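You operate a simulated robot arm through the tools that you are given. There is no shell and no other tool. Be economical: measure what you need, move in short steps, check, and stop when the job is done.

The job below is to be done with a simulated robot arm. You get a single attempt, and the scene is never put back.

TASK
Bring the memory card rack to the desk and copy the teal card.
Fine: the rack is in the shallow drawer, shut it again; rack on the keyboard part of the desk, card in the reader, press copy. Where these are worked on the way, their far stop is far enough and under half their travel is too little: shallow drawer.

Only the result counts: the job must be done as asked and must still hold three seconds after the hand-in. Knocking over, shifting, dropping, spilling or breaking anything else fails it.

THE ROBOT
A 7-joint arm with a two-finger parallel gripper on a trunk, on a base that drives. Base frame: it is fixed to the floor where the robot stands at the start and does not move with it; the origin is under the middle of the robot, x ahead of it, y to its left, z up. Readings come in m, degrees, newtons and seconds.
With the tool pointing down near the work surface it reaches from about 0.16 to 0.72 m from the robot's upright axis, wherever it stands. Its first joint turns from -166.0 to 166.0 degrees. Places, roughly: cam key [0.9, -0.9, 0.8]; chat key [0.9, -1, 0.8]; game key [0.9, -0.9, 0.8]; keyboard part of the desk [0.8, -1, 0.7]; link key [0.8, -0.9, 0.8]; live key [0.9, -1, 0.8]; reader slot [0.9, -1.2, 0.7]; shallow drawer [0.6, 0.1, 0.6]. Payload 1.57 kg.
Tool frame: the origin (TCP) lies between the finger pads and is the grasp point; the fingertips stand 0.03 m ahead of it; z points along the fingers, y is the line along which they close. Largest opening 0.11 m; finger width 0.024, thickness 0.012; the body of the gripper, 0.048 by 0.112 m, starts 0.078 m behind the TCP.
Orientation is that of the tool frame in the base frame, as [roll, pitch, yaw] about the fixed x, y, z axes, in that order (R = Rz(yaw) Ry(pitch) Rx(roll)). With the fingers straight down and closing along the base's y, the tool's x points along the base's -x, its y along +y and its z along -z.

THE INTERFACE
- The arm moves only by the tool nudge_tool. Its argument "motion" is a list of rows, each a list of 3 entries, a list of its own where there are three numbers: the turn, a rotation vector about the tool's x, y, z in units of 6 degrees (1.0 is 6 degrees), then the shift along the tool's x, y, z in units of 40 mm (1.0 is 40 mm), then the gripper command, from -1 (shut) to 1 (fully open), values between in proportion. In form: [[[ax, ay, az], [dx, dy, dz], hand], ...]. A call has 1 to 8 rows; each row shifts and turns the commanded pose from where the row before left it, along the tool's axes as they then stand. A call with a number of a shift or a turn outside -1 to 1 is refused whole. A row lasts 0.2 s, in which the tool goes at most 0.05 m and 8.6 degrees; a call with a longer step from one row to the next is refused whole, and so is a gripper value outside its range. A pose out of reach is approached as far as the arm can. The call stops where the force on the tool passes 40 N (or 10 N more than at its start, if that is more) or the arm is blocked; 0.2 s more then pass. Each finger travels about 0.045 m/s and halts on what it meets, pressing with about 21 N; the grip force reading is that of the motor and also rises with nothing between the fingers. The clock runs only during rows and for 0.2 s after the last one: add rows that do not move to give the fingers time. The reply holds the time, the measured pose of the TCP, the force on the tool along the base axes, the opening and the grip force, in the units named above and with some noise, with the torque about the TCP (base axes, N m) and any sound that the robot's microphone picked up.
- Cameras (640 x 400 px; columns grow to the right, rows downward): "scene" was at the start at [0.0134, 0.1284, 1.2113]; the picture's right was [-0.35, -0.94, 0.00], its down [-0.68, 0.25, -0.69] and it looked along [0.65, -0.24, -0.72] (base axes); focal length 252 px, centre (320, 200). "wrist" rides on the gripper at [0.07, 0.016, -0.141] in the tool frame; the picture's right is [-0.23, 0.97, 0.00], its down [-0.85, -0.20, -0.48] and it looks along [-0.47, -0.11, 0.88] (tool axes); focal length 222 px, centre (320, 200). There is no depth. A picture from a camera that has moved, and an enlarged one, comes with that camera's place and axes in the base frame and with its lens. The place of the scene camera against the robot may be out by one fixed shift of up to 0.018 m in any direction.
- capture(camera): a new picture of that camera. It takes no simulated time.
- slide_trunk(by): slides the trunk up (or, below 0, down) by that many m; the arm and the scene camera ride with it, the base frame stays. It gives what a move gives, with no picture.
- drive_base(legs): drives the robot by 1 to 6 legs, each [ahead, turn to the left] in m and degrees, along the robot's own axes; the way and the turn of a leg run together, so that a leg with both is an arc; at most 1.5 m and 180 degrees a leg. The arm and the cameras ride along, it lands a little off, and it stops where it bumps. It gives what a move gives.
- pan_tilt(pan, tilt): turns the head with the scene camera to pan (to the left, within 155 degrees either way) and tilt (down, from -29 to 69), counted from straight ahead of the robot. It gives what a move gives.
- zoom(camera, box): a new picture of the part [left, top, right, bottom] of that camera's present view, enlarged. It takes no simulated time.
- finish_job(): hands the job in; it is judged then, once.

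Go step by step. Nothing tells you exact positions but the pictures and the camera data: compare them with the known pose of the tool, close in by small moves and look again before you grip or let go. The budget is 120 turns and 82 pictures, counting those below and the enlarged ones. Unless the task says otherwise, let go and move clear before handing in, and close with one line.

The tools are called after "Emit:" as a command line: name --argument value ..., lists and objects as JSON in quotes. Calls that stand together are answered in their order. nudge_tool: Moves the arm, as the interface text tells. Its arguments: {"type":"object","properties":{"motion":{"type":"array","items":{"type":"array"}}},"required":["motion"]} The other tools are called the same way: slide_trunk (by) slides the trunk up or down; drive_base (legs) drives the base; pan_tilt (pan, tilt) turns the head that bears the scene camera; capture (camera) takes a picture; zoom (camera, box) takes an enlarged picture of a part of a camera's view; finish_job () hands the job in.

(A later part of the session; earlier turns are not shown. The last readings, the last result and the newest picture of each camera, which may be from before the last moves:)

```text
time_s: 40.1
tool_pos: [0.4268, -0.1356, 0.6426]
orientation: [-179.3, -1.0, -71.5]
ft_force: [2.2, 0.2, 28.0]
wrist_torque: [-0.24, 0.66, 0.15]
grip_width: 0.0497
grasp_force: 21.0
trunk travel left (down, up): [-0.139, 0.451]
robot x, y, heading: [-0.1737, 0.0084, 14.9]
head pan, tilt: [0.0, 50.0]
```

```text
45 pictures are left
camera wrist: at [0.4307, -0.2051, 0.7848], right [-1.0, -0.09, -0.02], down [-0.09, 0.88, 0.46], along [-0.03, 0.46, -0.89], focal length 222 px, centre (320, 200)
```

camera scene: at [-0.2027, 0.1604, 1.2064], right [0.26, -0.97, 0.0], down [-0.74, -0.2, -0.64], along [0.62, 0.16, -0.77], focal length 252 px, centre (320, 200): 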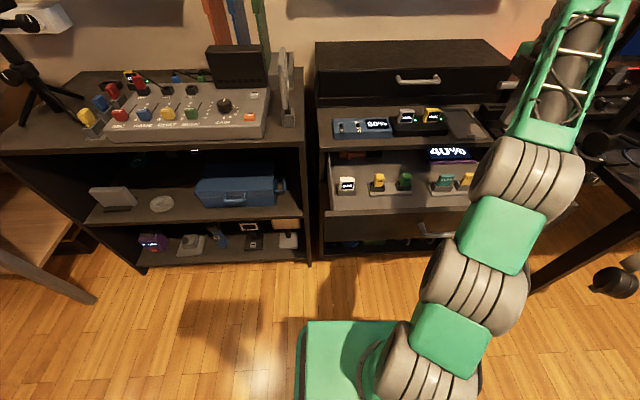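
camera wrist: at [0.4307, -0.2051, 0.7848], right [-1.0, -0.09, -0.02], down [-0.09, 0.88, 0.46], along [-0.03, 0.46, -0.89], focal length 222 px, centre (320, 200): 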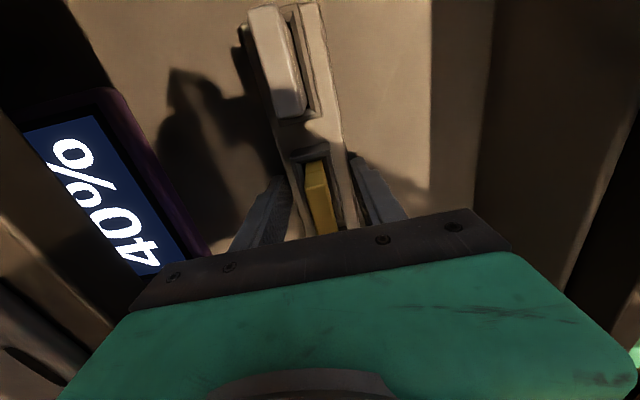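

The strip is gripped at 49.7 mm. I'll lift slowly.

Emit:
nudge_tool --motion '[[[0, 0, 0], [0, 0, -0.15], -1], [[0, 0, 0], [0, 0, -0.15], -1], [[0, 0, 0], [0, 0, -0.2], -1], [[0, 0, 0], [0, 0, -0.25], -1], [[0, 0, 0], [0, 0, -0.25], -1]]'

Emit:
zoom --camera "scene" --box '[380, 110, 540, 230]'

```text
time_s: 41.4
tool_pos: [0.4279, -0.1334, 0.6801]
orientation: [-179.6, -0.8, -71.7]
ft_force: [-1.1, -0.4, -8.8]
wrist_torque: [0.05, 0.0, 0.02]
grip_width: 0.0497
grasp_force: 20.9
trunk travel left (down, up): [-0.139, 0.451]
robot x, y, heading: [-0.1781, 0.0019, 14.8]
head pan, tilt: [0.0, 50.0]
```

```text
3.33 times, centred on (460, 170) of scene
camera zoom: at [-0.202, 0.1602, 1.2064], right [0.26, -0.97, 0.0], down [-0.74, -0.2, -0.64], along [0.62, 0.16, -0.77], focal length 840 px, centre (-147, 300)
```

zoom: 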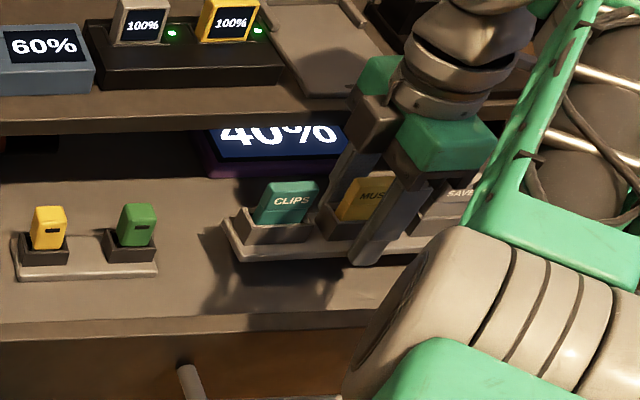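

The rack is up and weighs about 0.9 kg, so I'll move gently. I'll raise it well clear.

Emit:
nudge_tool --motion '[[[0, 0, 0], [0, 0, -0.5], -1], [[0, 0, 0], [0, 0, -0.6], -1], [[0, 0, 0], [0, 0, -0.6], -1], [[0, 0, 0], [0, 0, -0.6], -1], [[0, 0, 0], [0, 0, -0.6], -1], [[0, 0, 0], [0, 0, -0.6], -1], [[0, 0, 0], [0, 0, -0.6], -1], [[0, 0, 0], [0, 0, -0.5], -1]]'

Emit:
nudge_tool --motion '[[[0, 0, 0], [0, 0.5, -0.2], -1], [[0, 0, 0], [0, 0.5, -0.2], -1], [[0, 0, 0], [0, 0.5, 0], -1], [[0, 0, 0], [0, 0.5, 0], -1], [[0, 0, 0], [0, 0.4, 0], -1]]'

Emit:
pan_tilt --pan -75 --tilt 30

Emit:
capture --camera "scene"

```text
time_s: 43.1
tool_pos: [0.4243, -0.1329, 0.8631]
orientation: [-179.5, -0.8, -71.6]
ft_force: [0.7, 0.3, -8.5]
wrist_torque: [0.0, 0.03, 0.03]
grip_width: 0.05
grasp_force: 21.1
trunk travel left (down, up): [-0.139, 0.451]
robot x, y, heading: [-0.1755, 0.0027, 14.9]
head pan, tilt: [0.0, 50.0]
```

```text
time_s: 44.4
tool_pos: [0.3339, -0.1648, 0.8785]
orientation: [-179.6, -0.8, -71.6]
ft_force: [0.5, 0.3, -9.3]
wrist_torque: [0.01, 0.04, 0.0]
grip_width: 0.0498
grasp_force: 21.1
trunk travel left (down, up): [-0.139, 0.451]
robot x, y, heading: [-0.1747, 0.0058, 14.7]
head pan, tilt: [0.0, 50.0]
```

```text
time_s: 45.8
tool_pos: [0.3341, -0.1645, 0.8792]
orientation: [-179.7, -0.8, -71.6]
ft_force: [0.0, 0.6, -8.6]
wrist_torque: [0.04, -0.02, 0.0]
grip_width: 0.0497
grasp_force: 20.6
trunk travel left (down, up): [-0.139, 0.451]
robot x, y, heading: [-0.1754, 0.0072, 14.8]
head pan, tilt: [-75.0, 30.0]
```

```text
43 pictures are left
camera scene: at [-0.2317, 0.0621, 1.2359], right [-0.87, -0.5, 0.0], down [-0.25, 0.43, -0.87], along [0.43, -0.75, -0.5], focal length 252 px, centre (320, 200)
```

scene: 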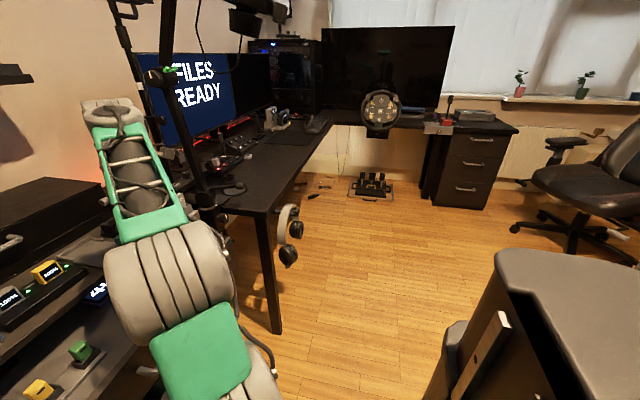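

The desk's edge runs parallel to the cabinet front. There's a grey object to my right rear, so I need to know whether it's part of the robot before I drive.

Emit:
pan_tilt --pan -115 --tilt 50

Emit:
capture --camera "scene"

```text
time_s: 46.9
tool_pos: [0.3343, -0.1647, 0.88]
orientation: [-179.6, -0.7, -71.6]
ft_force: [-0.9, 0.1, -8.9]
wrist_torque: [0.03, -0.01, -0.01]
grip_width: 0.0499
grasp_force: 21.1
trunk travel left (down, up): [-0.139, 0.451]
robot x, y, heading: [-0.1769, 0.006, 14.6]
head pan, tilt: [-115.0, 50.0]
```

```text
42 pictures are left
camera scene: at [-0.2903, 0.0647, 1.2065], right [-0.98, 0.18, 0.0], down [0.13, 0.75, -0.64], along [-0.11, -0.63, -0.77], focal length 252 px, centre (320, 200)
```

scene: 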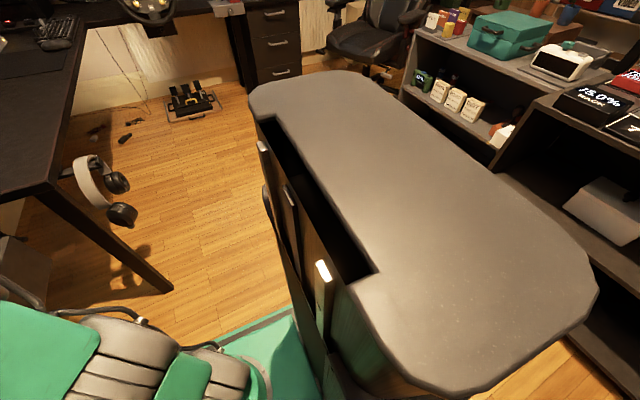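

I can't yet tell whether that grey-topped body is the robot's own trunk. I'll back off a little and compare the same view.

Emit:
drive_base --legs '[[-0.12, 0]]'

Emit:
capture --camera "scene"

```text
time_s: 48.1
tool_pos: [0.22, -0.1954, 0.879]
orientation: [-179.6, -0.8, -71.7]
ft_force: [0.1, 0.4, -8.7]
wrist_torque: [0.03, 0.01, -0.01]
grip_width: 0.0498
grasp_force: 21.1
trunk travel left (down, up): [-0.139, 0.451]
robot x, y, heading: [-0.2914, -0.0252, 14.8]
head pan, tilt: [-115.0, 50.0]
```

```text
41 pictures are left
camera scene: at [-0.4034, 0.0351, 1.2065], right [-0.98, 0.18, 0.0], down [0.14, 0.75, -0.64], along [-0.12, -0.63, -0.77], focal length 252 px, centre (320, 200)
```

scene: 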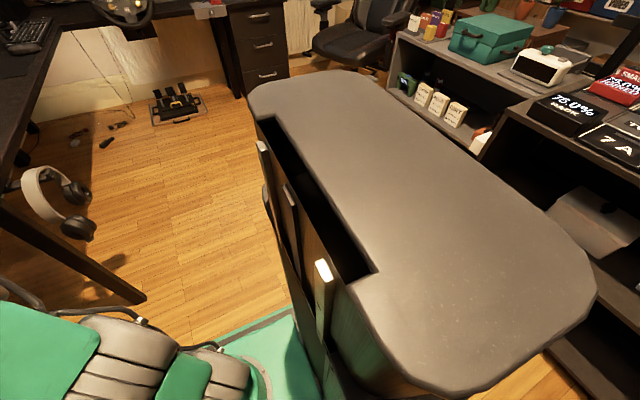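

It moves with me, so it's the robot's own trunk. I'll bring the rack straight ahead of the robot before driving.

Emit:
nudge_tool --motion '[[[0, 0, 0], [-0.5, 0, 0], -1], [[0, 0, 0], [-0.8, 0, 0], -1], [[0, 0, 0], [-0.9, 0, 0], -1], [[0, 0, 0], [-0.9, 0, 0], -1], [[0, 0, 0], [-0.9, 0, 0], -1], [[0, 0, 0], [-0.9, 0, 0], -1], [[0, 0, 0], [-0.9, 0, 0], -1], [[0, 0, 0], [-0.6, 0, 0], -1]]'

Emit:
drive_base --legs '[[0, -95], [1.08, 0]]'

Emit:
pan_tilt --pan 35 --tilt 30

Emit:
capture --camera "scene"

```text
time_s: 49.9
tool_pos: [0.1391, 0.0466, 0.8746]
orientation: [-179.6, -0.8, -71.8]
ft_force: [0.1, -0.1, -8.3]
wrist_torque: [0.01, 0.01, 0.0]
grip_width: 0.0499
grasp_force: 21.0
trunk travel left (down, up): [-0.139, 0.451]
robot x, y, heading: [-0.2922, -0.0259, 14.8]
head pan, tilt: [-115.0, 50.0]
```

```text
time_s: 59.7
tool_pos: [-0.1176, -1.5611, 0.8735]
orientation: [-179.6, -0.9, -168.6]
ft_force: [0.6, 0.3, -9.0]
wrist_torque: [0.0, -0.02, -0.01]
grip_width: 0.0498
grasp_force: 21.1
trunk travel left (down, up): [-0.139, 0.451]
robot x, y, heading: [-0.1385, -1.127, -82.3]
head pan, tilt: [-115.0, 50.0]
```

```text
time_s: 62.0
tool_pos: [-0.1175, -1.5605, 0.8737]
orientation: [-179.6, -0.9, -168.7]
ft_force: [0.2, -0.2, -7.7]
wrist_torque: [0.01, -0.01, 0.04]
grip_width: 0.0499
grasp_force: 20.9
trunk travel left (down, up): [-0.139, 0.451]
robot x, y, heading: [-0.1399, -1.1219, -82.2]
head pan, tilt: [35.0, 30.0]
```

```text
40 pictures are left
camera scene: at [0.0677, -1.1091, 1.2359], right [-0.73, -0.68, 0.0], down [-0.34, 0.37, -0.87], along [0.59, -0.64, -0.5], focal length 252 px, centre (320, 200)
```

scene: 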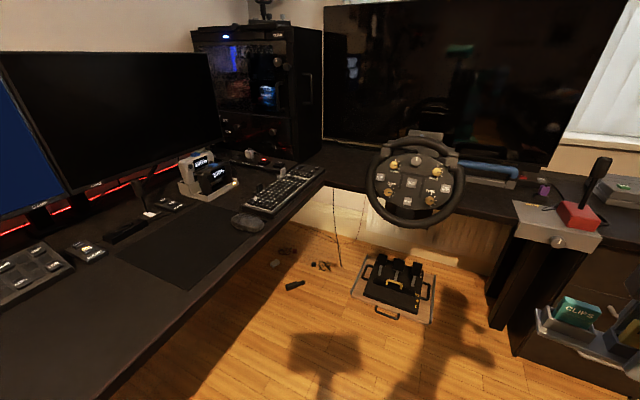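

The rack is still held. I'll turn towards the desk and look at the reader and keys.

Emit:
drive_base --legs '[[0, 64]]'

Emit:
pan_tilt --pan 25 --tilt 30

Emit:
capture --camera "scene"

```text
time_s: 65.3
tool_pos: [0.2669, -1.2883, 0.874]
orientation: [-179.6, -0.9, -103.2]
ft_force: [0.4, 0.5, -7.7]
wrist_torque: [0.02, 0.02, 0.0]
grip_width: 0.0497
grasp_force: 21.2
trunk travel left (down, up): [-0.139, 0.451]
robot x, y, heading: [-0.1391, -1.1252, -17.0]
head pan, tilt: [35.0, 30.0]
```

```text
time_s: 66.0
tool_pos: [0.268, -1.2885, 0.8743]
orientation: [-179.6, -0.8, -103.3]
ft_force: [-0.3, -0.1, -8.4]
wrist_torque: [0.04, 0.02, 0.01]
grip_width: 0.0501
grasp_force: 20.8
trunk travel left (down, up): [-0.139, 0.451]
robot x, y, heading: [-0.1359, -1.1283, -17.1]
head pan, tilt: [25.0, 30.0]
```

```text
39 pictures are left
camera scene: at [-0.0615, -0.9445, 1.2359], right [0.14, -0.99, 0.0], down [-0.5, -0.07, -0.87], along [0.86, 0.12, -0.5], focal length 252 px, centre (320, 200)
```

scene: 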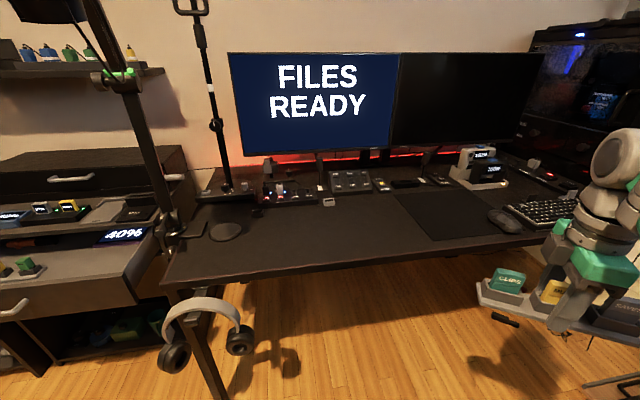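

Emit:
zoom --camera "scene" --box '[230, 140, 430, 260]'

Emit:
zoom --camera "scene" --box '[380, 140, 600, 260]'

```text
3.20 times, centred on (330, 200) of scene
camera zoom: at [-0.0615, -0.9445, 1.2359], right [0.14, -0.99, 0.0], down [-0.5, -0.07, -0.87], along [0.86, 0.12, -0.5], focal length 806 px, centre (288, 200)
```

zoom: 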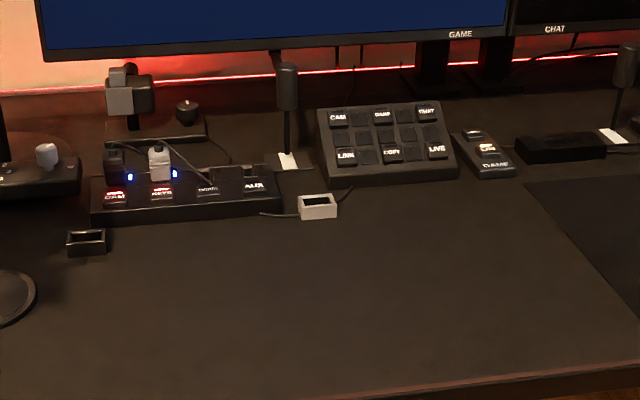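

```text
2.91 times, centred on (490, 200) of scene
camera zoom: at [-0.0615, -0.9445, 1.2359], right [0.14, -0.99, 0.0], down [-0.5, -0.07, -0.87], along [0.86, 0.12, -0.5], focal length 733 px, centre (-174, 200)
```

zoom: 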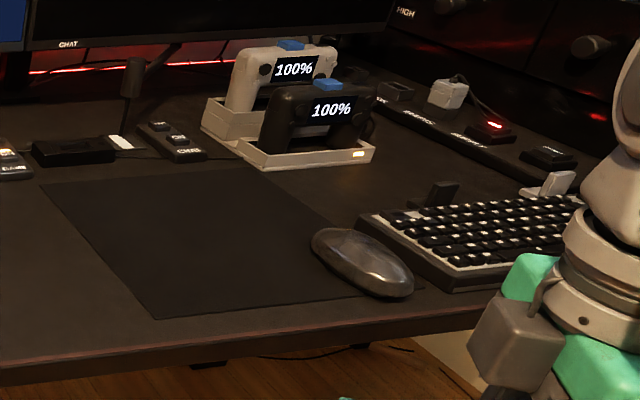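

The key panel (COPY is bottom middle) and a black box, probably the reader, match the given places. The free desk area centred near (0.76, -1.01) is where the rack goes. I'll drive up to the desk.

Emit:
drive_base --legs '[[0.38, 0], [0, 32]]'

Emit:
pan_tilt --pan 0 --tilt 45

Emit:
capture --camera "scene"

```text
time_s: 69.9
tool_pos: [0.6565, -1.1625, 0.8744]
orientation: [-179.6, -0.9, -71.7]
ft_force: [-0.3, 0.0, -8.2]
wrist_torque: [0.05, -0.01, -0.01]
grip_width: 0.0499
grasp_force: 21.5
trunk travel left (down, up): [-0.139, 0.451]
robot x, y, heading: [0.2261, -1.2347, 14.5]
head pan, tilt: [25.0, 30.0]
```

```text
time_s: 70.8
tool_pos: [0.6578, -1.1624, 0.8753]
orientation: [-179.6, -0.8, -71.6]
ft_force: [0.2, 0.7, -8.3]
wrist_torque: [0.0, -0.02, 0.0]
grip_width: 0.0498
grasp_force: 20.8
trunk travel left (down, up): [-0.139, 0.451]
robot x, y, heading: [0.2225, -1.2339, 14.6]
head pan, tilt: [0.0, 45.0]
```

```text
36 pictures are left
camera scene: at [0.2067, -1.0778, 1.2133], right [0.25, -0.97, 0.0], down [-0.68, -0.18, -0.71], along [0.68, 0.18, -0.71], focal length 252 px, centre (320, 200)
```

scene: 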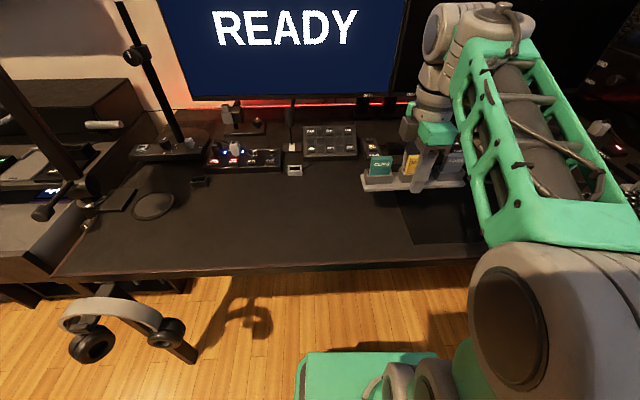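

The rack is over the desk. I'll drive 10 cm closer, then bring it over the target spot.

Emit:
drive_base --legs '[[0.1, 0]]'

Emit:
nudge_tool --motion '[[[0, 0, 0], [-0.4, -0.15, 0], -1], [[0, 0, 0], [-0.6, -0.25, 0], -1], [[0, 0, 0], [-0.6, -0.25, 0.2], -1], [[0, 0, 0], [-0.6, -0.25, 0.3], -1], [[0, 0, 0], [-0.5, -0.15, 0.4], -1], [[0, 0, 0], [-0.2, -0.05, 0.4], -1]]'

Emit:
capture --camera "scene"

Emit:
capture --camera "wrist"

```text
time_s: 72.0
tool_pos: [0.754, -1.1393, 0.8736]
orientation: [-179.6, -0.8, -71.9]
ft_force: [0.1, -0.1, -8.6]
wrist_torque: [-0.01, -0.01, -0.01]
grip_width: 0.0498
grasp_force: 20.9
trunk travel left (down, up): [-0.139, 0.451]
robot x, y, heading: [0.3231, -1.2072, 14.4]
head pan, tilt: [0.0, 45.0]
```

```text
time_s: 73.4
tool_pos: [0.7612, -1.0157, 0.821]
orientation: [-179.6, -0.8, -71.8]
ft_force: [-0.2, -1.0, -8.6]
wrist_torque: [0.04, -0.03, 0.0]
grip_width: 0.0496
grasp_force: 21.2
trunk travel left (down, up): [-0.139, 0.451]
robot x, y, heading: [0.3256, -1.2108, 14.7]
head pan, tilt: [0.0, 45.0]
```

```text
35 pictures are left
camera scene: at [0.3037, -1.0526, 1.2133], right [0.25, -0.97, 0.0], down [-0.68, -0.18, -0.71], along [0.68, 0.18, -0.71], focal length 252 px, centre (320, 200)
```

scene: 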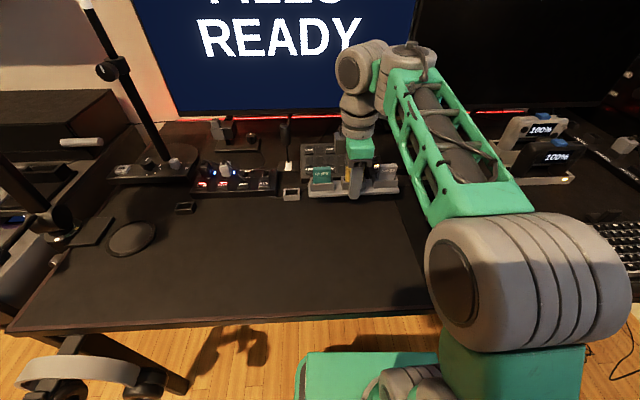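

```text
34 pictures are left
camera wrist: at [0.7651, -1.0863, 0.9618], right [-1.0, -0.09, -0.01], down [-0.08, 0.88, 0.47], along [-0.03, 0.47, -0.88], focal length 222 px, centre (320, 200)
```

wrist: 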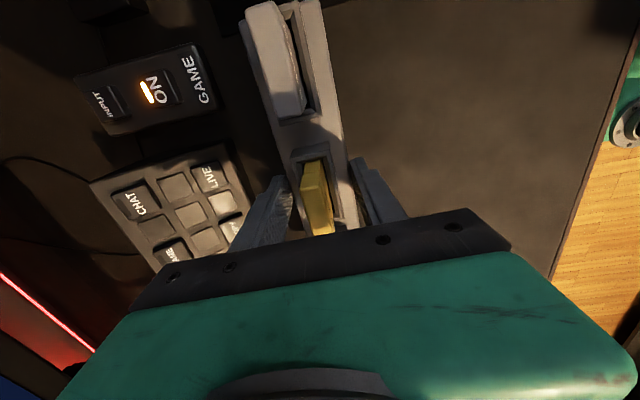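

There's a free gap in front of the panel. I'll shift 2 cm towards me and lower gently.

Emit:
nudge_tool --motion '[[[0, 0, 0], [0, 0.5, 0.3], -1], [[0, 0, 0], [0, 0, 0.3], -1], [[0, 0, 0], [0, 0, 0.2], -1], [[0, 0, 0], [0, 0, 0], -1]]'

Emit:
zoom --camera "scene" --box '[260, 110, 440, 230]'

```text
time_s: 74.4
tool_pos: [0.7415, -1.0216, 0.7901]
orientation: [-179.6, -0.8, -71.9]
ft_force: [0.2, 0.2, -8.2]
wrist_torque: [0.04, -0.02, -0.04]
grip_width: 0.0497
grasp_force: 21.1
trunk travel left (down, up): [-0.139, 0.451]
robot x, y, heading: [0.3222, -1.2072, 14.3]
head pan, tilt: [0.0, 45.0]
```

```text
3.33 times, centred on (350, 170) of scene
camera zoom: at [0.3038, -1.0526, 1.2133], right [0.25, -0.97, 0.0], down [-0.68, -0.18, -0.71], along [0.68, 0.18, -0.71], focal length 840 px, centre (220, 300)
```

zoom: 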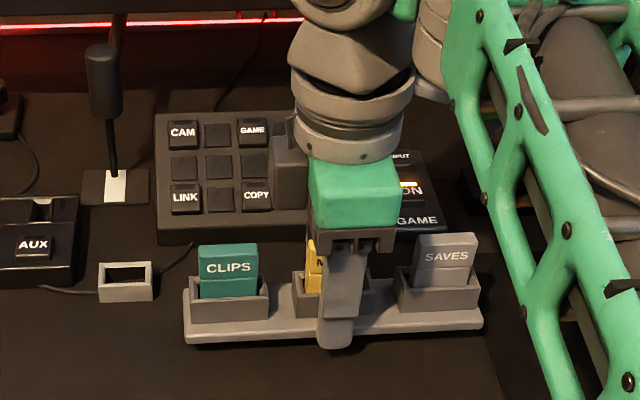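

I'll keep lowering in small steps.

Emit:
nudge_tool --motion '[[[0, 0, 0], [0, 0, 0.2], -1], [[0, 0, 0], [0, 0, 0.15], -1], [[0, 0, 0], [0, 0, 0.1], -1], [[0, 0, 0], [0, 0, 0], -1]]'

```text
time_s: 75.4
tool_pos: [0.7429, -1.0232, 0.7715]
orientation: [-179.7, -0.8, -71.8]
ft_force: [-0.4, -0.8, -8.6]
wrist_torque: [0.05, -0.01, 0.02]
grip_width: 0.0497
grasp_force: 21.0
trunk travel left (down, up): [-0.139, 0.451]
robot x, y, heading: [0.3229, -1.2072, 14.5]
head pan, tilt: [0.0, 45.0]
```

Emit:
nudge_tool --motion '[[[0, 0, 0], [0, 0, 0.12], -1], [[0, 0, 0], [0, 0, 0.12], -1], [[0, 0, 0], [0, 0, 0.12], -1], [[0, 0, 0], [0, 0, 0], -1]]'

Emit:
zoom --camera "scene" --box '[260, 110, 440, 230]'

```text
time_s: 76.0
tool_pos: [0.7421, -1.0226, 0.7718]
orientation: [-178.6, -1.0, -71.7]
ft_force: [-13.1, -2.5, 17.4]
wrist_torque: [-0.46, 1.08, 0.17]
grip_width: 0.0498
grasp_force: 21.1
trunk travel left (down, up): [-0.139, 0.451]
robot x, y, heading: [0.3205, -1.2097, 14.7]
head pan, tilt: [0.0, 45.0]
stopped in row 3: the force on the tool passed its limit at 46 N (the readings are from after the stop); the commanded pose is now the measured one
```

```text
3.33 times, centred on (350, 170) of scene
camera zoom: at [0.3012, -1.0534, 1.2135], right [0.25, -0.97, 0.0], down [-0.68, -0.18, -0.71], along [0.69, 0.18, -0.71], focal length 840 px, centre (220, 300)
```

zoom: 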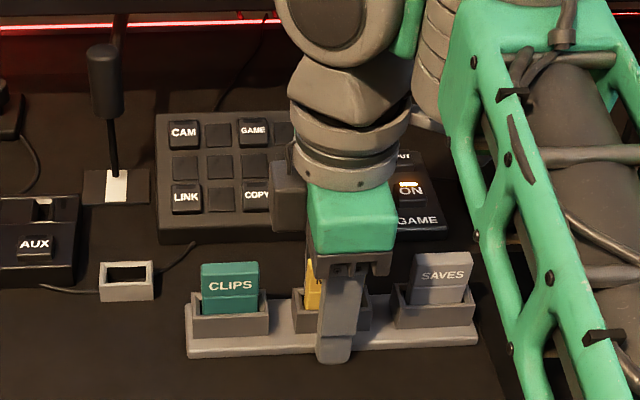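

The rack rests on the desk, at about z 0.74. I'll open and rise.

Emit:
nudge_tool --motion '[[[0, 0, 0], [0, 0, -0.03], 0.25], [[0, 0, 0], [0, 0, 0], 0.25], [[0, 0, 0], [0, 0, 0], 0.25], [[0, 0, 0], [0, 0, -0.6], 0.25], [[0, 0, 0], [0, 0, -1], 0.25], [[0, 0, 0], [0, 0, -1], 0.25], [[0, 0, 0], [0, 0, -1], 0.25], [[0, 0, 0], [0, 0, 0], 0.25]]'

Emit:
capture --camera "wrist"

Emit:
zoom --camera "scene" --box '[260, 110, 440, 230]'

```text
time_s: 77.8
tool_pos: [0.7386, -1.0212, 0.9109]
orientation: [-178.9, -0.9, -71.8]
ft_force: [-0.3, 0.4, -1.1]
wrist_torque: [0.04, 0.01, -0.01]
grip_width: 0.0686
grasp_force: 0.1
trunk travel left (down, up): [-0.139, 0.451]
robot x, y, heading: [0.3257, -1.2083, 14.6]
head pan, tilt: [0.0, 45.0]
```

```text
31 pictures are left
camera wrist: at [0.7412, -1.0924, 1.0532], right [-1.0, -0.09, -0.02], down [-0.09, 0.88, 0.47], along [-0.02, 0.47, -0.88], focal length 222 px, centre (320, 200)
```

wrist: 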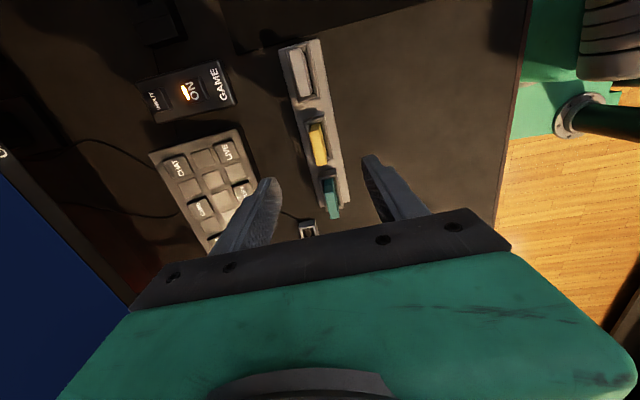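

```text
3.33 times, centred on (350, 170) of scene
camera zoom: at [0.3033, -1.0527, 1.2133], right [0.25, -0.97, 0.0], down [-0.68, -0.18, -0.71], along [0.68, 0.18, -0.71], focal length 840 px, centre (220, 300)
```

zoom: 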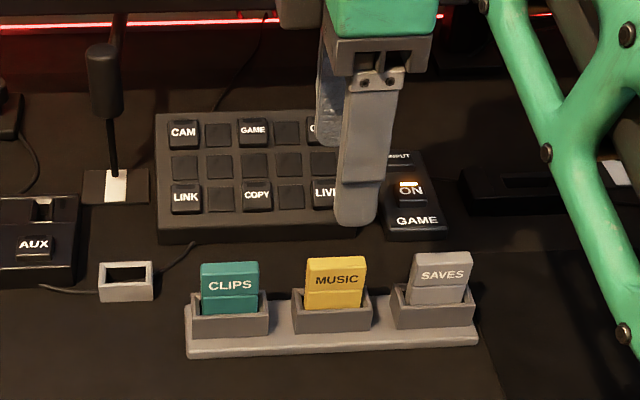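

The rack stands upright on the desk. Before taking the card, I'll look at the reader with the wrist camera.

Emit:
nudge_tool --motion '[[[0, 0, 0], [0.8, -0.55, 0], 0.25], [[0, 0, 0], [0.8, -0.55, 0], 0.25], [[0, 0, 0], [0.8, -0.55, 0], 0.25], [[0, 0, 0], [0.8, -0.55, 0], 0.25], [[0, 0, 0], [0, 0, 0], 0.25]]'

Emit:
capture --camera "wrist"

```text
time_s: 79.0
tool_pos: [0.8628, -1.1161, 0.917]
orientation: [-178.8, -0.9, -71.8]
ft_force: [0.7, 0.7, 0.3]
wrist_torque: [0.02, 0.03, 0.0]
grip_width: 0.0687
grasp_force: 0.0
trunk travel left (down, up): [-0.139, 0.451]
robot x, y, heading: [0.3178, -1.2086, 14.6]
head pan, tilt: [0.0, 45.0]
```

```text
29 pictures are left
camera wrist: at [0.8665, -1.1865, 1.0586], right [-1.0, -0.09, -0.02], down [-0.09, 0.88, 0.47], along [-0.02, 0.47, -0.88], focal length 222 px, centre (320, 200)
```

wrist: 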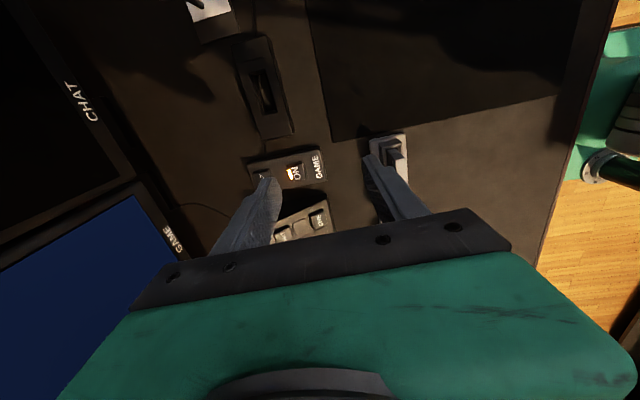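

Emit:
zoom --camera "wrist" --box '[210, 20, 330, 150]'

```text
3.08 times, centred on (270, 85) of wrist
camera zoom: at [0.8665, -1.1865, 1.0586], right [-1.0, -0.09, -0.02], down [-0.09, 0.88, 0.47], along [-0.02, 0.47, -0.88], focal length 684 px, centre (474, 554)
```

zoom: 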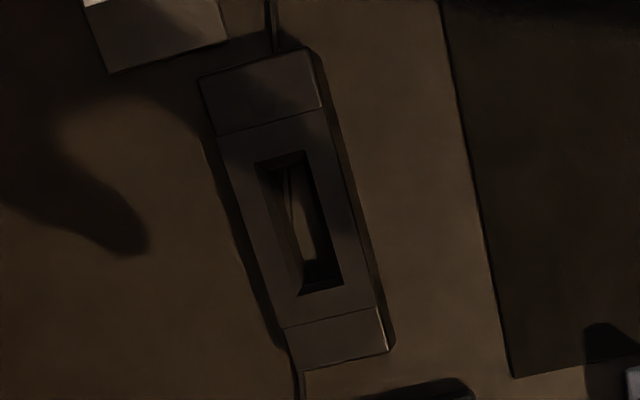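

The reader is a black block with its slot parallel to the desk edge, centred near (0.94, -1.168). Now I'll hover over the CLIPS card and level the tool.

Emit:
nudge_tool --motion '[[[-0.18, -0.15, 0], [-0.85, 0.36, 0], -0.2], [[0, 0, 0], [-0.85, 0.36, 0], -0.2], [[0, 0, 0], [-0.85, 0.36, 0], -0.2], [[0, 0, 0], [-0.85, 0.36, 0], -0.2], [[0, 0, 0], [-0.85, 0.36, 0], -0.2], [[0, 0, 0], [-0.85, 0.36, 0.3], -0.2], [[0, 0, 0], [0, 0, 0.4], -0.2], [[0, 0, 0], [0, 0, 0], -0.2]]'

Emit:
capture --camera "wrist"

Emit:
zoom --camera "scene" --box '[260, 110, 440, 230]'

```text
time_s: 80.8
tool_pos: [0.7169, -0.9464, 0.8892]
orientation: [-179.8, 0.0, -71.9]
ft_force: [0.9, -0.3, -1.0]
wrist_torque: [-0.01, 0.0, 0.01]
grip_width: 0.044
grasp_force: 0.1
trunk travel left (down, up): [-0.139, 0.451]
robot x, y, heading: [0.3209, -1.2097, 14.6]
head pan, tilt: [0.0, 45.0]
```

```text
27 pictures are left
camera wrist: at [0.723, -1.0187, 1.0304], right [-1.0, -0.09, 0.0], down [-0.08, 0.87, 0.48], along [-0.04, 0.48, -0.88], focal length 222 px, centre (320, 200)
```

wrist: 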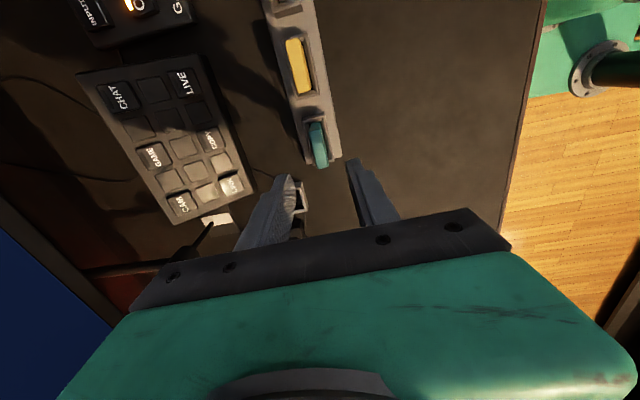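

```text
3.33 times, centred on (350, 170) of scene
camera zoom: at [0.3032, -1.0528, 1.2133], right [0.25, -0.97, 0.0], down [-0.68, -0.18, -0.71], along [0.68, 0.18, -0.71], focal length 840 px, centre (220, 300)
```

zoom: 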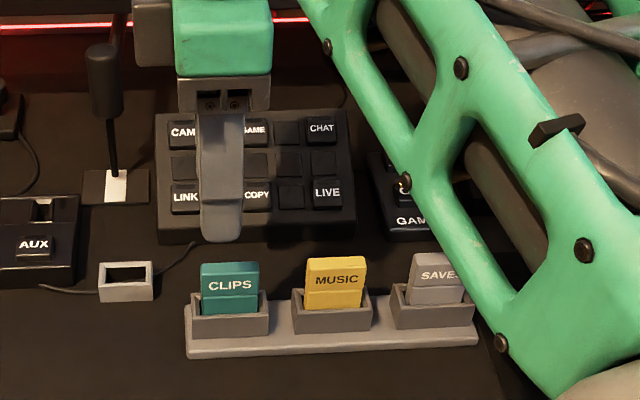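

The teal card sits about 14 mm to the right of the tool. I'll shift over, go down around it and check before closing.

Emit:
nudge_tool --motion '[[[0, 0, 0], [0.35, -0.03, 0.3], -0.2], [[0, 0, 0], [0, 0, 0.6], -0.2], [[0, 0, 0], [0, 0, 0.6], -0.2], [[0, 0, 0], [0, 0, 0.35], -0.2], [[0, 0, 0], [0, 0, 0], -0.2]]'

Emit:
capture --camera "wrist"

Emit:
zoom --camera "scene" --box '[260, 110, 440, 230]'

```text
time_s: 82.0
tool_pos: [0.7229, -0.9607, 0.8163]
orientation: [-179.9, 0.1, -71.7]
ft_force: [-0.2, 0.3, 0.2]
wrist_torque: [0.01, 0.02, -0.01]
grip_width: 0.0439
grasp_force: 0.1
trunk travel left (down, up): [-0.139, 0.451]
robot x, y, heading: [0.3226, -1.2104, 14.6]
head pan, tilt: [0.0, 45.0]
```

```text
25 pictures are left
camera wrist: at [0.7283, -1.033, 0.9563], right [-1.0, -0.09, 0.0], down [-0.08, 0.87, 0.48], along [-0.04, 0.48, -0.88], focal length 222 px, centre (320, 200)
```

wrist: 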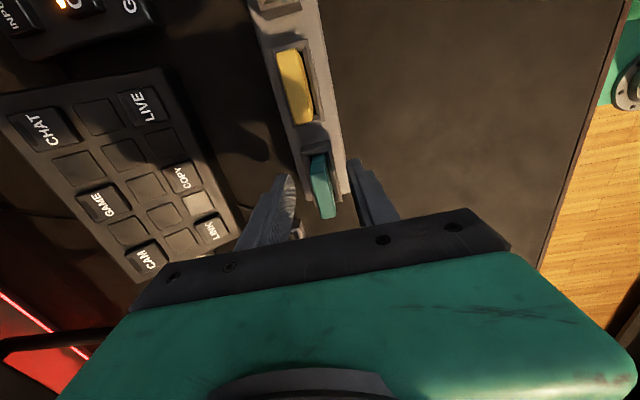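

```text
3.33 times, centred on (350, 170) of scene
camera zoom: at [0.3032, -1.0528, 1.2133], right [0.25, -0.97, 0.0], down [-0.68, -0.18, -0.71], along [0.68, 0.18, -0.71], focal length 840 px, centre (220, 300)
```

zoom: 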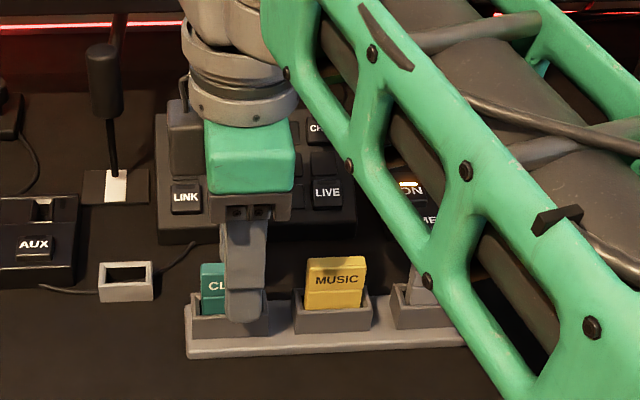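

The fingers straddle the card and are about 8 mm right of its centre. I'll shift and close.

Emit:
nudge_tool --motion '[[[0, 0, 0], [-0.19, 0, 0.1], -0.2], [[0, 0, 0], [0, 0, 0], -1], [[0, 0, 0], [0, 0, 0], -1], [[0, 0, 0], [0, 0, 0], -1], [[0, 0, 0], [0, 0, 0], -1]]'

```text
time_s: 83.2
tool_pos: [0.7198, -0.9543, 0.8106]
orientation: [-179.9, 0.0, -71.8]
ft_force: [-0.1, 0.7, 0.4]
wrist_torque: [-0.01, -0.01, -0.01]
grip_width: 0.011
grasp_force: 20.7
trunk travel left (down, up): [-0.139, 0.451]
robot x, y, heading: [0.3258, -1.2085, 14.3]
head pan, tilt: [0.0, 45.0]
```

The card, 11 mm thick, is gripped. I'll lift it out slowly.

Emit:
nudge_tool --motion '[[[0, 0, 0], [0, 0, -0.3], -1], [[0, 0, 0], [0, 0, -0.4], -1], [[0, 0, 0], [0, 0, -0.5], -1], [[0, 0, 0], [0, 0, -0.6], -1], [[0, 0, 0], [0, 0, -0.6], -1], [[0, 0, 0], [0, 0, -0.3], -1]]'

Emit:
zoom --camera "scene" --box '[260, 110, 440, 230]'

Emit:
capture --camera "wrist"

```text
time_s: 84.6
tool_pos: [0.721, -0.9522, 0.918]
orientation: [-180.0, -0.1, -71.8]
ft_force: [-0.1, -1.0, -0.3]
wrist_torque: [-0.01, -0.02, 0.01]
grip_width: 0.011
grasp_force: 20.4
trunk travel left (down, up): [-0.139, 0.451]
robot x, y, heading: [0.3249, -1.2093, 14.6]
head pan, tilt: [0.0, 45.0]
```

```text
3.33 times, centred on (350, 170) of scene
camera zoom: at [0.3032, -1.0528, 1.2133], right [0.25, -0.97, 0.0], down [-0.68, -0.18, -0.71], along [0.68, 0.18, -0.71], focal length 840 px, centre (220, 300)
```

zoom: 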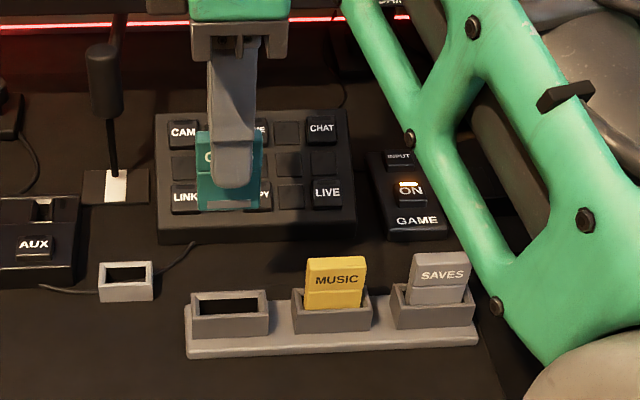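

```text
22 pictures are left
camera wrist: at [0.7262, -1.0255, 1.0588], right [-1.0, -0.09, 0.0], down [-0.08, 0.87, 0.48], along [-0.04, 0.48, -0.88], focal length 222 px, centre (320, 200)
```

wrist: 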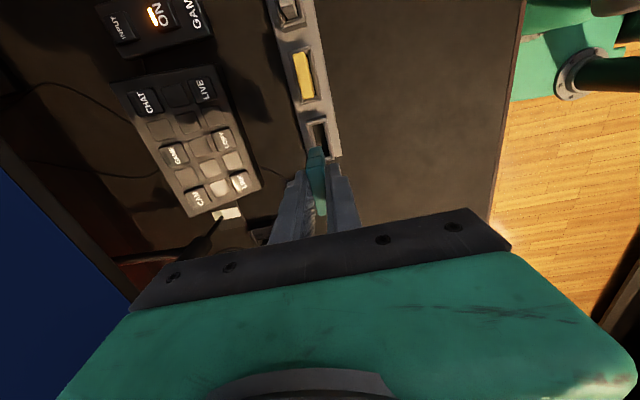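

The card is centred in the fingers. I'll measure the empty socket, whose true place I know, to calibrate the wrist camera.

Emit:
zoom --camera "wrist" --box '[270, 80, 370, 180]'

```text
4.00 times, centred on (320, 130) of wrist
camera zoom: at [0.7262, -1.0255, 1.0588], right [-1.0, -0.09, 0.0], down [-0.08, 0.87, 0.48], along [-0.04, 0.48, -0.88], focal length 888 px, centre (320, 480)
```

zoom: 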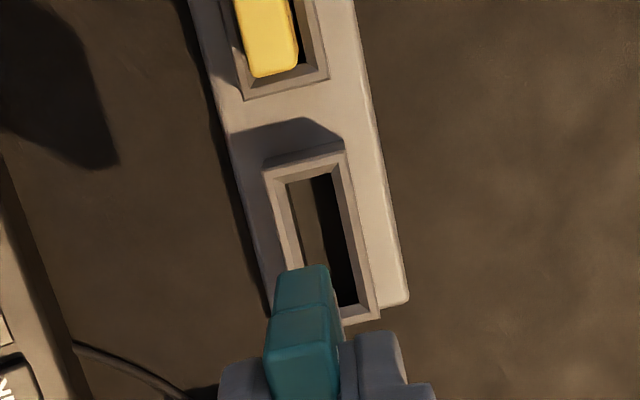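

The calibration agrees to within a couple of mm. I'll carry the card to just short of the slot and re-measure.

Emit:
nudge_tool --motion '[[[0, 0, 0], [0, -0.6, -0.4], -1], [[0, 0, 0], [0.7, -0.55, -0.2], -1], [[0, 0, 0], [0.95, -0.55, 0], -1], [[0, 0, 0], [0.95, -0.55, 0], -1], [[0, 0, 0], [0.95, -0.55, 0], -1], [[0, 0, 0], [0.95, -0.4, 0], -1], [[0, 0, 0], [0.95, -0.25, 0], -1], [[0, 0, 0], [0, 0, 0], -1]]'

Emit:
zoom --camera "wrist" --box '[220, 40, 400, 220]'

```text
time_s: 86.4
tool_pos: [0.8908, -1.1053, 0.923]
orientation: [-179.9, 0.0, -71.7]
ft_force: [0.4, -0.1, -0.2]
wrist_torque: [-0.01, 0.02, 0.0]
grip_width: 0.0108
grasp_force: 20.9
out of reach, approached as far as the arm can: row 5, 6, 7
trunk travel left (down, up): [-0.139, 0.451]
robot x, y, heading: [0.3247, -1.2094, 14.4]
head pan, tilt: [0.0, 45.0]
```

```text
2.22 times, centred on (310, 130) of wrist
camera zoom: at [0.8972, -1.1782, 1.0643], right [-1.0, -0.09, 0.0], down [-0.08, 0.87, 0.48], along [-0.04, 0.48, -0.88], focal length 494 px, centre (342, 356)
```

zoom: 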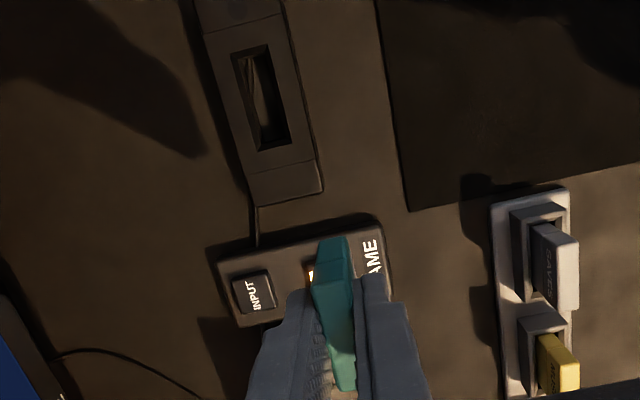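

The slot triangulates to (0.9405, -1.168, top at 0.764). The arm is near its reach limit, so I'll drive 6 cm ahead.

Emit:
drive_base --legs '[[0.06, 0]]'

```text
time_s: 87.4
tool_pos: [0.9489, -1.0901, 0.9237]
orientation: [-179.9, 0.0, -71.9]
ft_force: [0.1, 0.1, -0.5]
wrist_torque: [-0.03, -0.03, -0.01]
grip_width: 0.0109
grasp_force: 20.8
trunk travel left (down, up): [-0.139, 0.451]
robot x, y, heading: [0.3816, -1.1944, 14.8]
head pan, tilt: [0.0, 45.0]
```

Emit:
nudge_tool --motion '[[[0, 0, 0], [0.5, 0.4, 0], -1], [[0, 0, 0], [0.6, 0.4, 0], -1], [[0, 0, 0], [0.6, 0, 0], -1], [[0, 0, 0], [0, 0, 0], -1]]'

```text
time_s: 88.4
tool_pos: [0.9399, -1.165, 0.9236]
orientation: [-180.0, -0.1, -71.8]
ft_force: [0.5, -0.6, -0.6]
wrist_torque: [0.0, -0.04, 0.01]
grip_width: 0.0112
grasp_force: 21.3
trunk travel left (down, up): [-0.139, 0.451]
robot x, y, heading: [0.3823, -1.1942, 14.7]
head pan, tilt: [0.0, 45.0]
```

I'm nearly over the slot. I'll lower to just above it and check.

Emit:
nudge_tool --motion '[[[0, 0, 0], [0.07, 0, 0.6], -1], [[0, 0, 0], [0, 0, 0.6], -1], [[0, 0, 0], [0, 0, 0.5], -1], [[0, 0, 0], [0, 0, 0], -1]]'

Emit:
zoom --camera "wrist" --box '[250, 100, 390, 240]'

Emit:
capture --camera "scene"

```text
time_s: 89.4
tool_pos: [0.9422, -1.1666, 0.8548]
orientation: [-180.0, 0.0, -71.8]
ft_force: [0.0, -0.6, -0.9]
wrist_torque: [-0.01, 0.04, -0.02]
grip_width: 0.0109
grasp_force: 21.2
trunk travel left (down, up): [-0.139, 0.451]
robot x, y, heading: [0.3841, -1.1926, 14.7]
head pan, tilt: [0.0, 45.0]
```

```text
2.86 times, centred on (320, 170) of wrist
camera zoom: at [0.9482, -1.2389, 0.9965], right [-1.0, -0.09, 0.0], down [-0.08, 0.87, 0.48], along [-0.04, 0.48, -0.88], focal length 635 px, centre (320, 286)
```

zoom: 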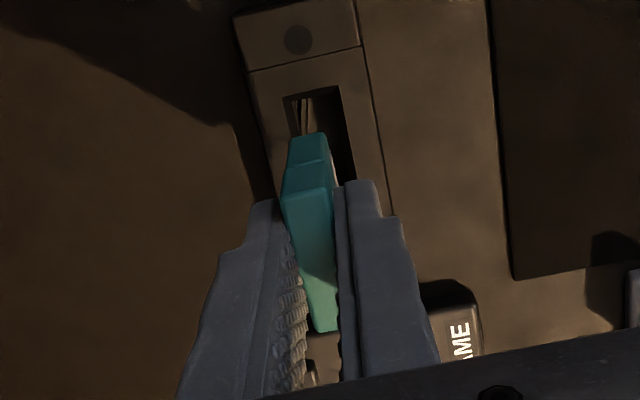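

```text
18 pictures are left
camera scene: at [0.3617, -1.0376, 1.2133], right [0.25, -0.97, 0.0], down [-0.68, -0.18, -0.71], along [0.68, 0.18, -0.71], focal length 252 px, centre (320, 200)
```

scene: 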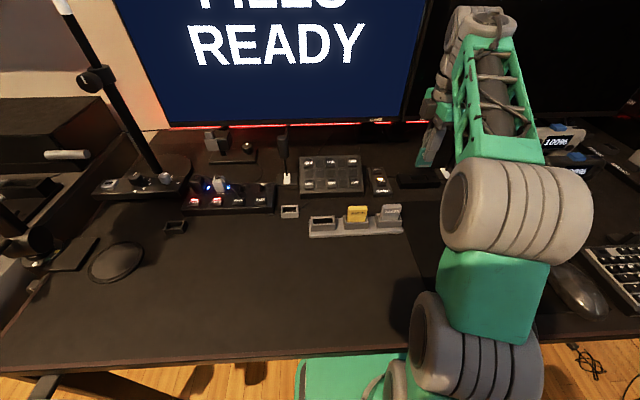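

The card bottom is about 3 cm above the slot and aligned within 2 mm. I'll lower it in gently.

Emit:
nudge_tool --motion '[[[0, 0, 0], [0, 0.03, 0.3], -1], [[0, 0, 0], [0, 0, 0.3], -1], [[0, 0, 0], [0, 0, 0.2], -1], [[0, 0, 0], [0, 0, 0.15], -1], [[0, 0, 0], [0, 0, 0], -1]]'

Emit:
zoom --camera "wrist" --box '[250, 100, 390, 240]'

```text
time_s: 90.6
tool_pos: [0.9403, -1.1685, 0.8177]
orientation: [-180.0, 0.0, -71.7]
ft_force: [-0.2, -0.3, -1.0]
wrist_torque: [0.0, 0.05, 0.01]
grip_width: 0.0109
grasp_force: 21.0
trunk travel left (down, up): [-0.139, 0.451]
robot x, y, heading: [0.3806, -1.1982, 14.8]
head pan, tilt: [0.0, 45.0]
```

```text
2.86 times, centred on (320, 170) of wrist
camera zoom: at [0.9462, -1.2406, 0.9589], right [-1.0, -0.09, 0.0], down [-0.08, 0.87, 0.48], along [-0.04, 0.48, -0.88], focal length 635 px, centre (320, 286)
```

zoom: 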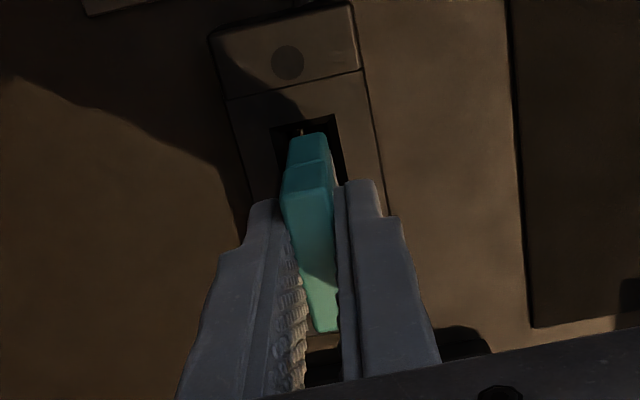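

The alignment looks good. I'll lower further with a 1 mm trim.

Emit:
nudge_tool --motion '[[[0, 0, 0], [0.03, 0, 0.15], -1], [[0, 0, 0], [0, 0, 0.15], -1], [[0, 0, 0], [0, 0, 0.15], -1], [[0, 0, 0], [0, 0, 0.1], -1], [[0, 0, 0], [0, 0, 0], -1]]'

```text
time_s: 91.8
tool_pos: [0.9401, -1.1692, 0.797]
orientation: [-179.7, -0.1, -71.8]
ft_force: [-2.1, -1.3, 15.4]
wrist_torque: [-0.08, 0.07, 0.0]
grip_width: 0.0112
grasp_force: 20.9
trunk travel left (down, up): [-0.139, 0.451]
robot x, y, heading: [0.3829, -1.1931, 14.5]
head pan, tilt: [0.0, 45.0]
```

There's 15 N of contact; either it's seated or the tips touched the reader. I'll look.

Emit:
zoom --camera "wrist" --box '[250, 100, 390, 240]'

```text
2.86 times, centred on (320, 170) of wrist
camera zoom: at [0.9456, -1.2411, 0.9387], right [-1.0, -0.09, -0.01], down [-0.08, 0.87, 0.48], along [-0.04, 0.48, -0.88], focal length 635 px, centre (320, 286)
```

zoom: 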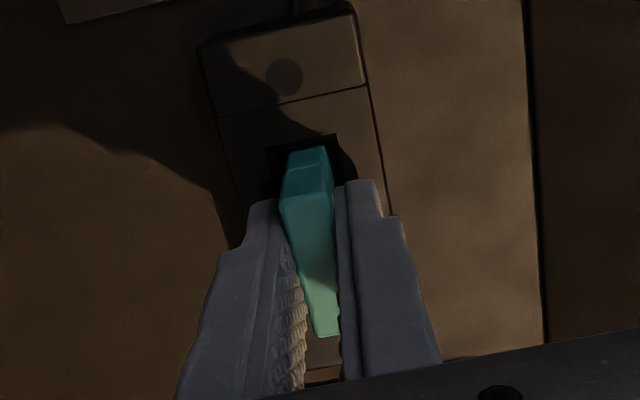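

The card is down in the slot. I'll press slightly more to make sure, then release and rise.

Emit:
nudge_tool --motion '[[[0, 0, 0], [0, 0, 0.05], -1], [[0, 0, 0], [0, 0, 0], -1]]'

Emit:
nudge_tool --motion '[[[0, 0, 0], [0, 0, -0.05], -0.6], [[0, 0, 0], [0, 0, 0], -0.5], [[0, 0, 0], [0, 0, -0.3], -0.5], [[0, 0, 0], [0, 0, -0.8], -0.5], [[0, 0, 0], [0, 0, -1], -0.5], [[0, 0, 0], [0, 0, -0.8], -0.5]]'

Emit:
zoom --camera "wrist" --box '[200, 40, 400, 240]'

```text
time_s: 92.4
tool_pos: [0.9397, -1.1684, 0.7948]
orientation: [-179.7, -0.1, -71.7]
ft_force: [-0.2, 0.5, 22.1]
wrist_torque: [0.06, -0.03, -0.01]
grip_width: 0.011
grasp_force: 21.2
trunk travel left (down, up): [-0.139, 0.451]
robot x, y, heading: [0.3817, -1.1937, 14.8]
head pan, tilt: [0.0, 45.0]
```

```text
time_s: 93.8
tool_pos: [0.9412, -1.1692, 0.9128]
orientation: [-179.9, 0.0, -71.9]
ft_force: [1.2, 0.1, -0.2]
wrist_torque: [0.02, 0.01, 0.04]
grip_width: 0.0275
grasp_force: 0.1
trunk travel left (down, up): [-0.139, 0.451]
robot x, y, heading: [0.3822, -1.1923, 14.8]
head pan, tilt: [0.0, 45.0]
```

```text
2.00 times, centred on (300, 140) of wrist
camera zoom: at [0.9468, -1.2422, 1.0532], right [-1.0, -0.09, 0.0], down [-0.08, 0.87, 0.48], along [-0.04, 0.48, -0.88], focal length 444 px, centre (360, 320)
```

zoom: 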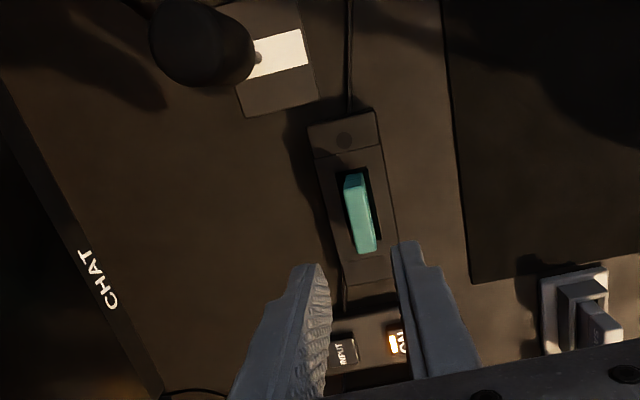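

The card sits in the reader. I'll move over to the key panel with the gripper shut.

Emit:
nudge_tool --motion '[[[0, 0, 0], [-0.6, 0.1, 0], -0.7], [[0, 0, 0], [-1, 0.1, 0], -1], [[0, 0, 0], [-1, 0, 0], -1], [[0, 0, 0], [-1, 0, 0], -1], [[0, 0, 0], [-1, 0, 0], -1], [[0, 0, 0], [-1, 0, 0], -1], [[0, 0, 0], [-1, 0, 0], -1], [[0, 0, 0], [-0.7, 0, 0.5], -1]]'

Emit:
zoom --camera "wrist" --box '[200, 40, 400, 240]'

```text
time_s: 95.6
tool_pos: [0.8436, -0.8949, 0.8895]
orientation: [-179.9, 0.0, -71.8]
ft_force: [-0.8, -0.7, 0.5]
wrist_torque: [0.05, 0.02, 0.01]
grip_width: 0.0002
grasp_force: 20.6
trunk travel left (down, up): [-0.139, 0.451]
robot x, y, heading: [0.3853, -1.1946, 14.7]
head pan, tilt: [0.0, 45.0]
```

```text
2.00 times, centred on (300, 140) of wrist
camera zoom: at [0.8484, -0.9676, 1.0313], right [-1.0, -0.09, 0.0], down [-0.08, 0.87, 0.48], along [-0.04, 0.48, -0.88], focal length 444 px, centre (360, 320)
```

zoom: 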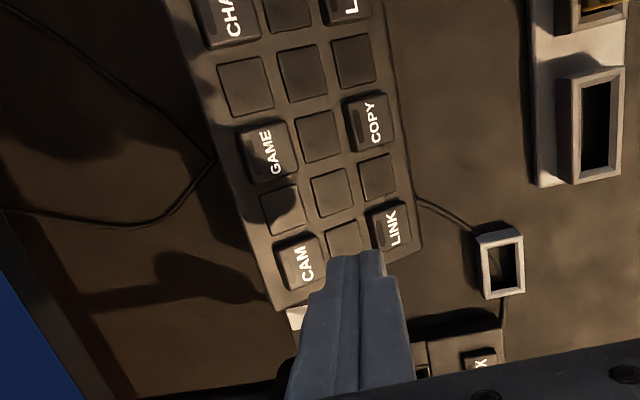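

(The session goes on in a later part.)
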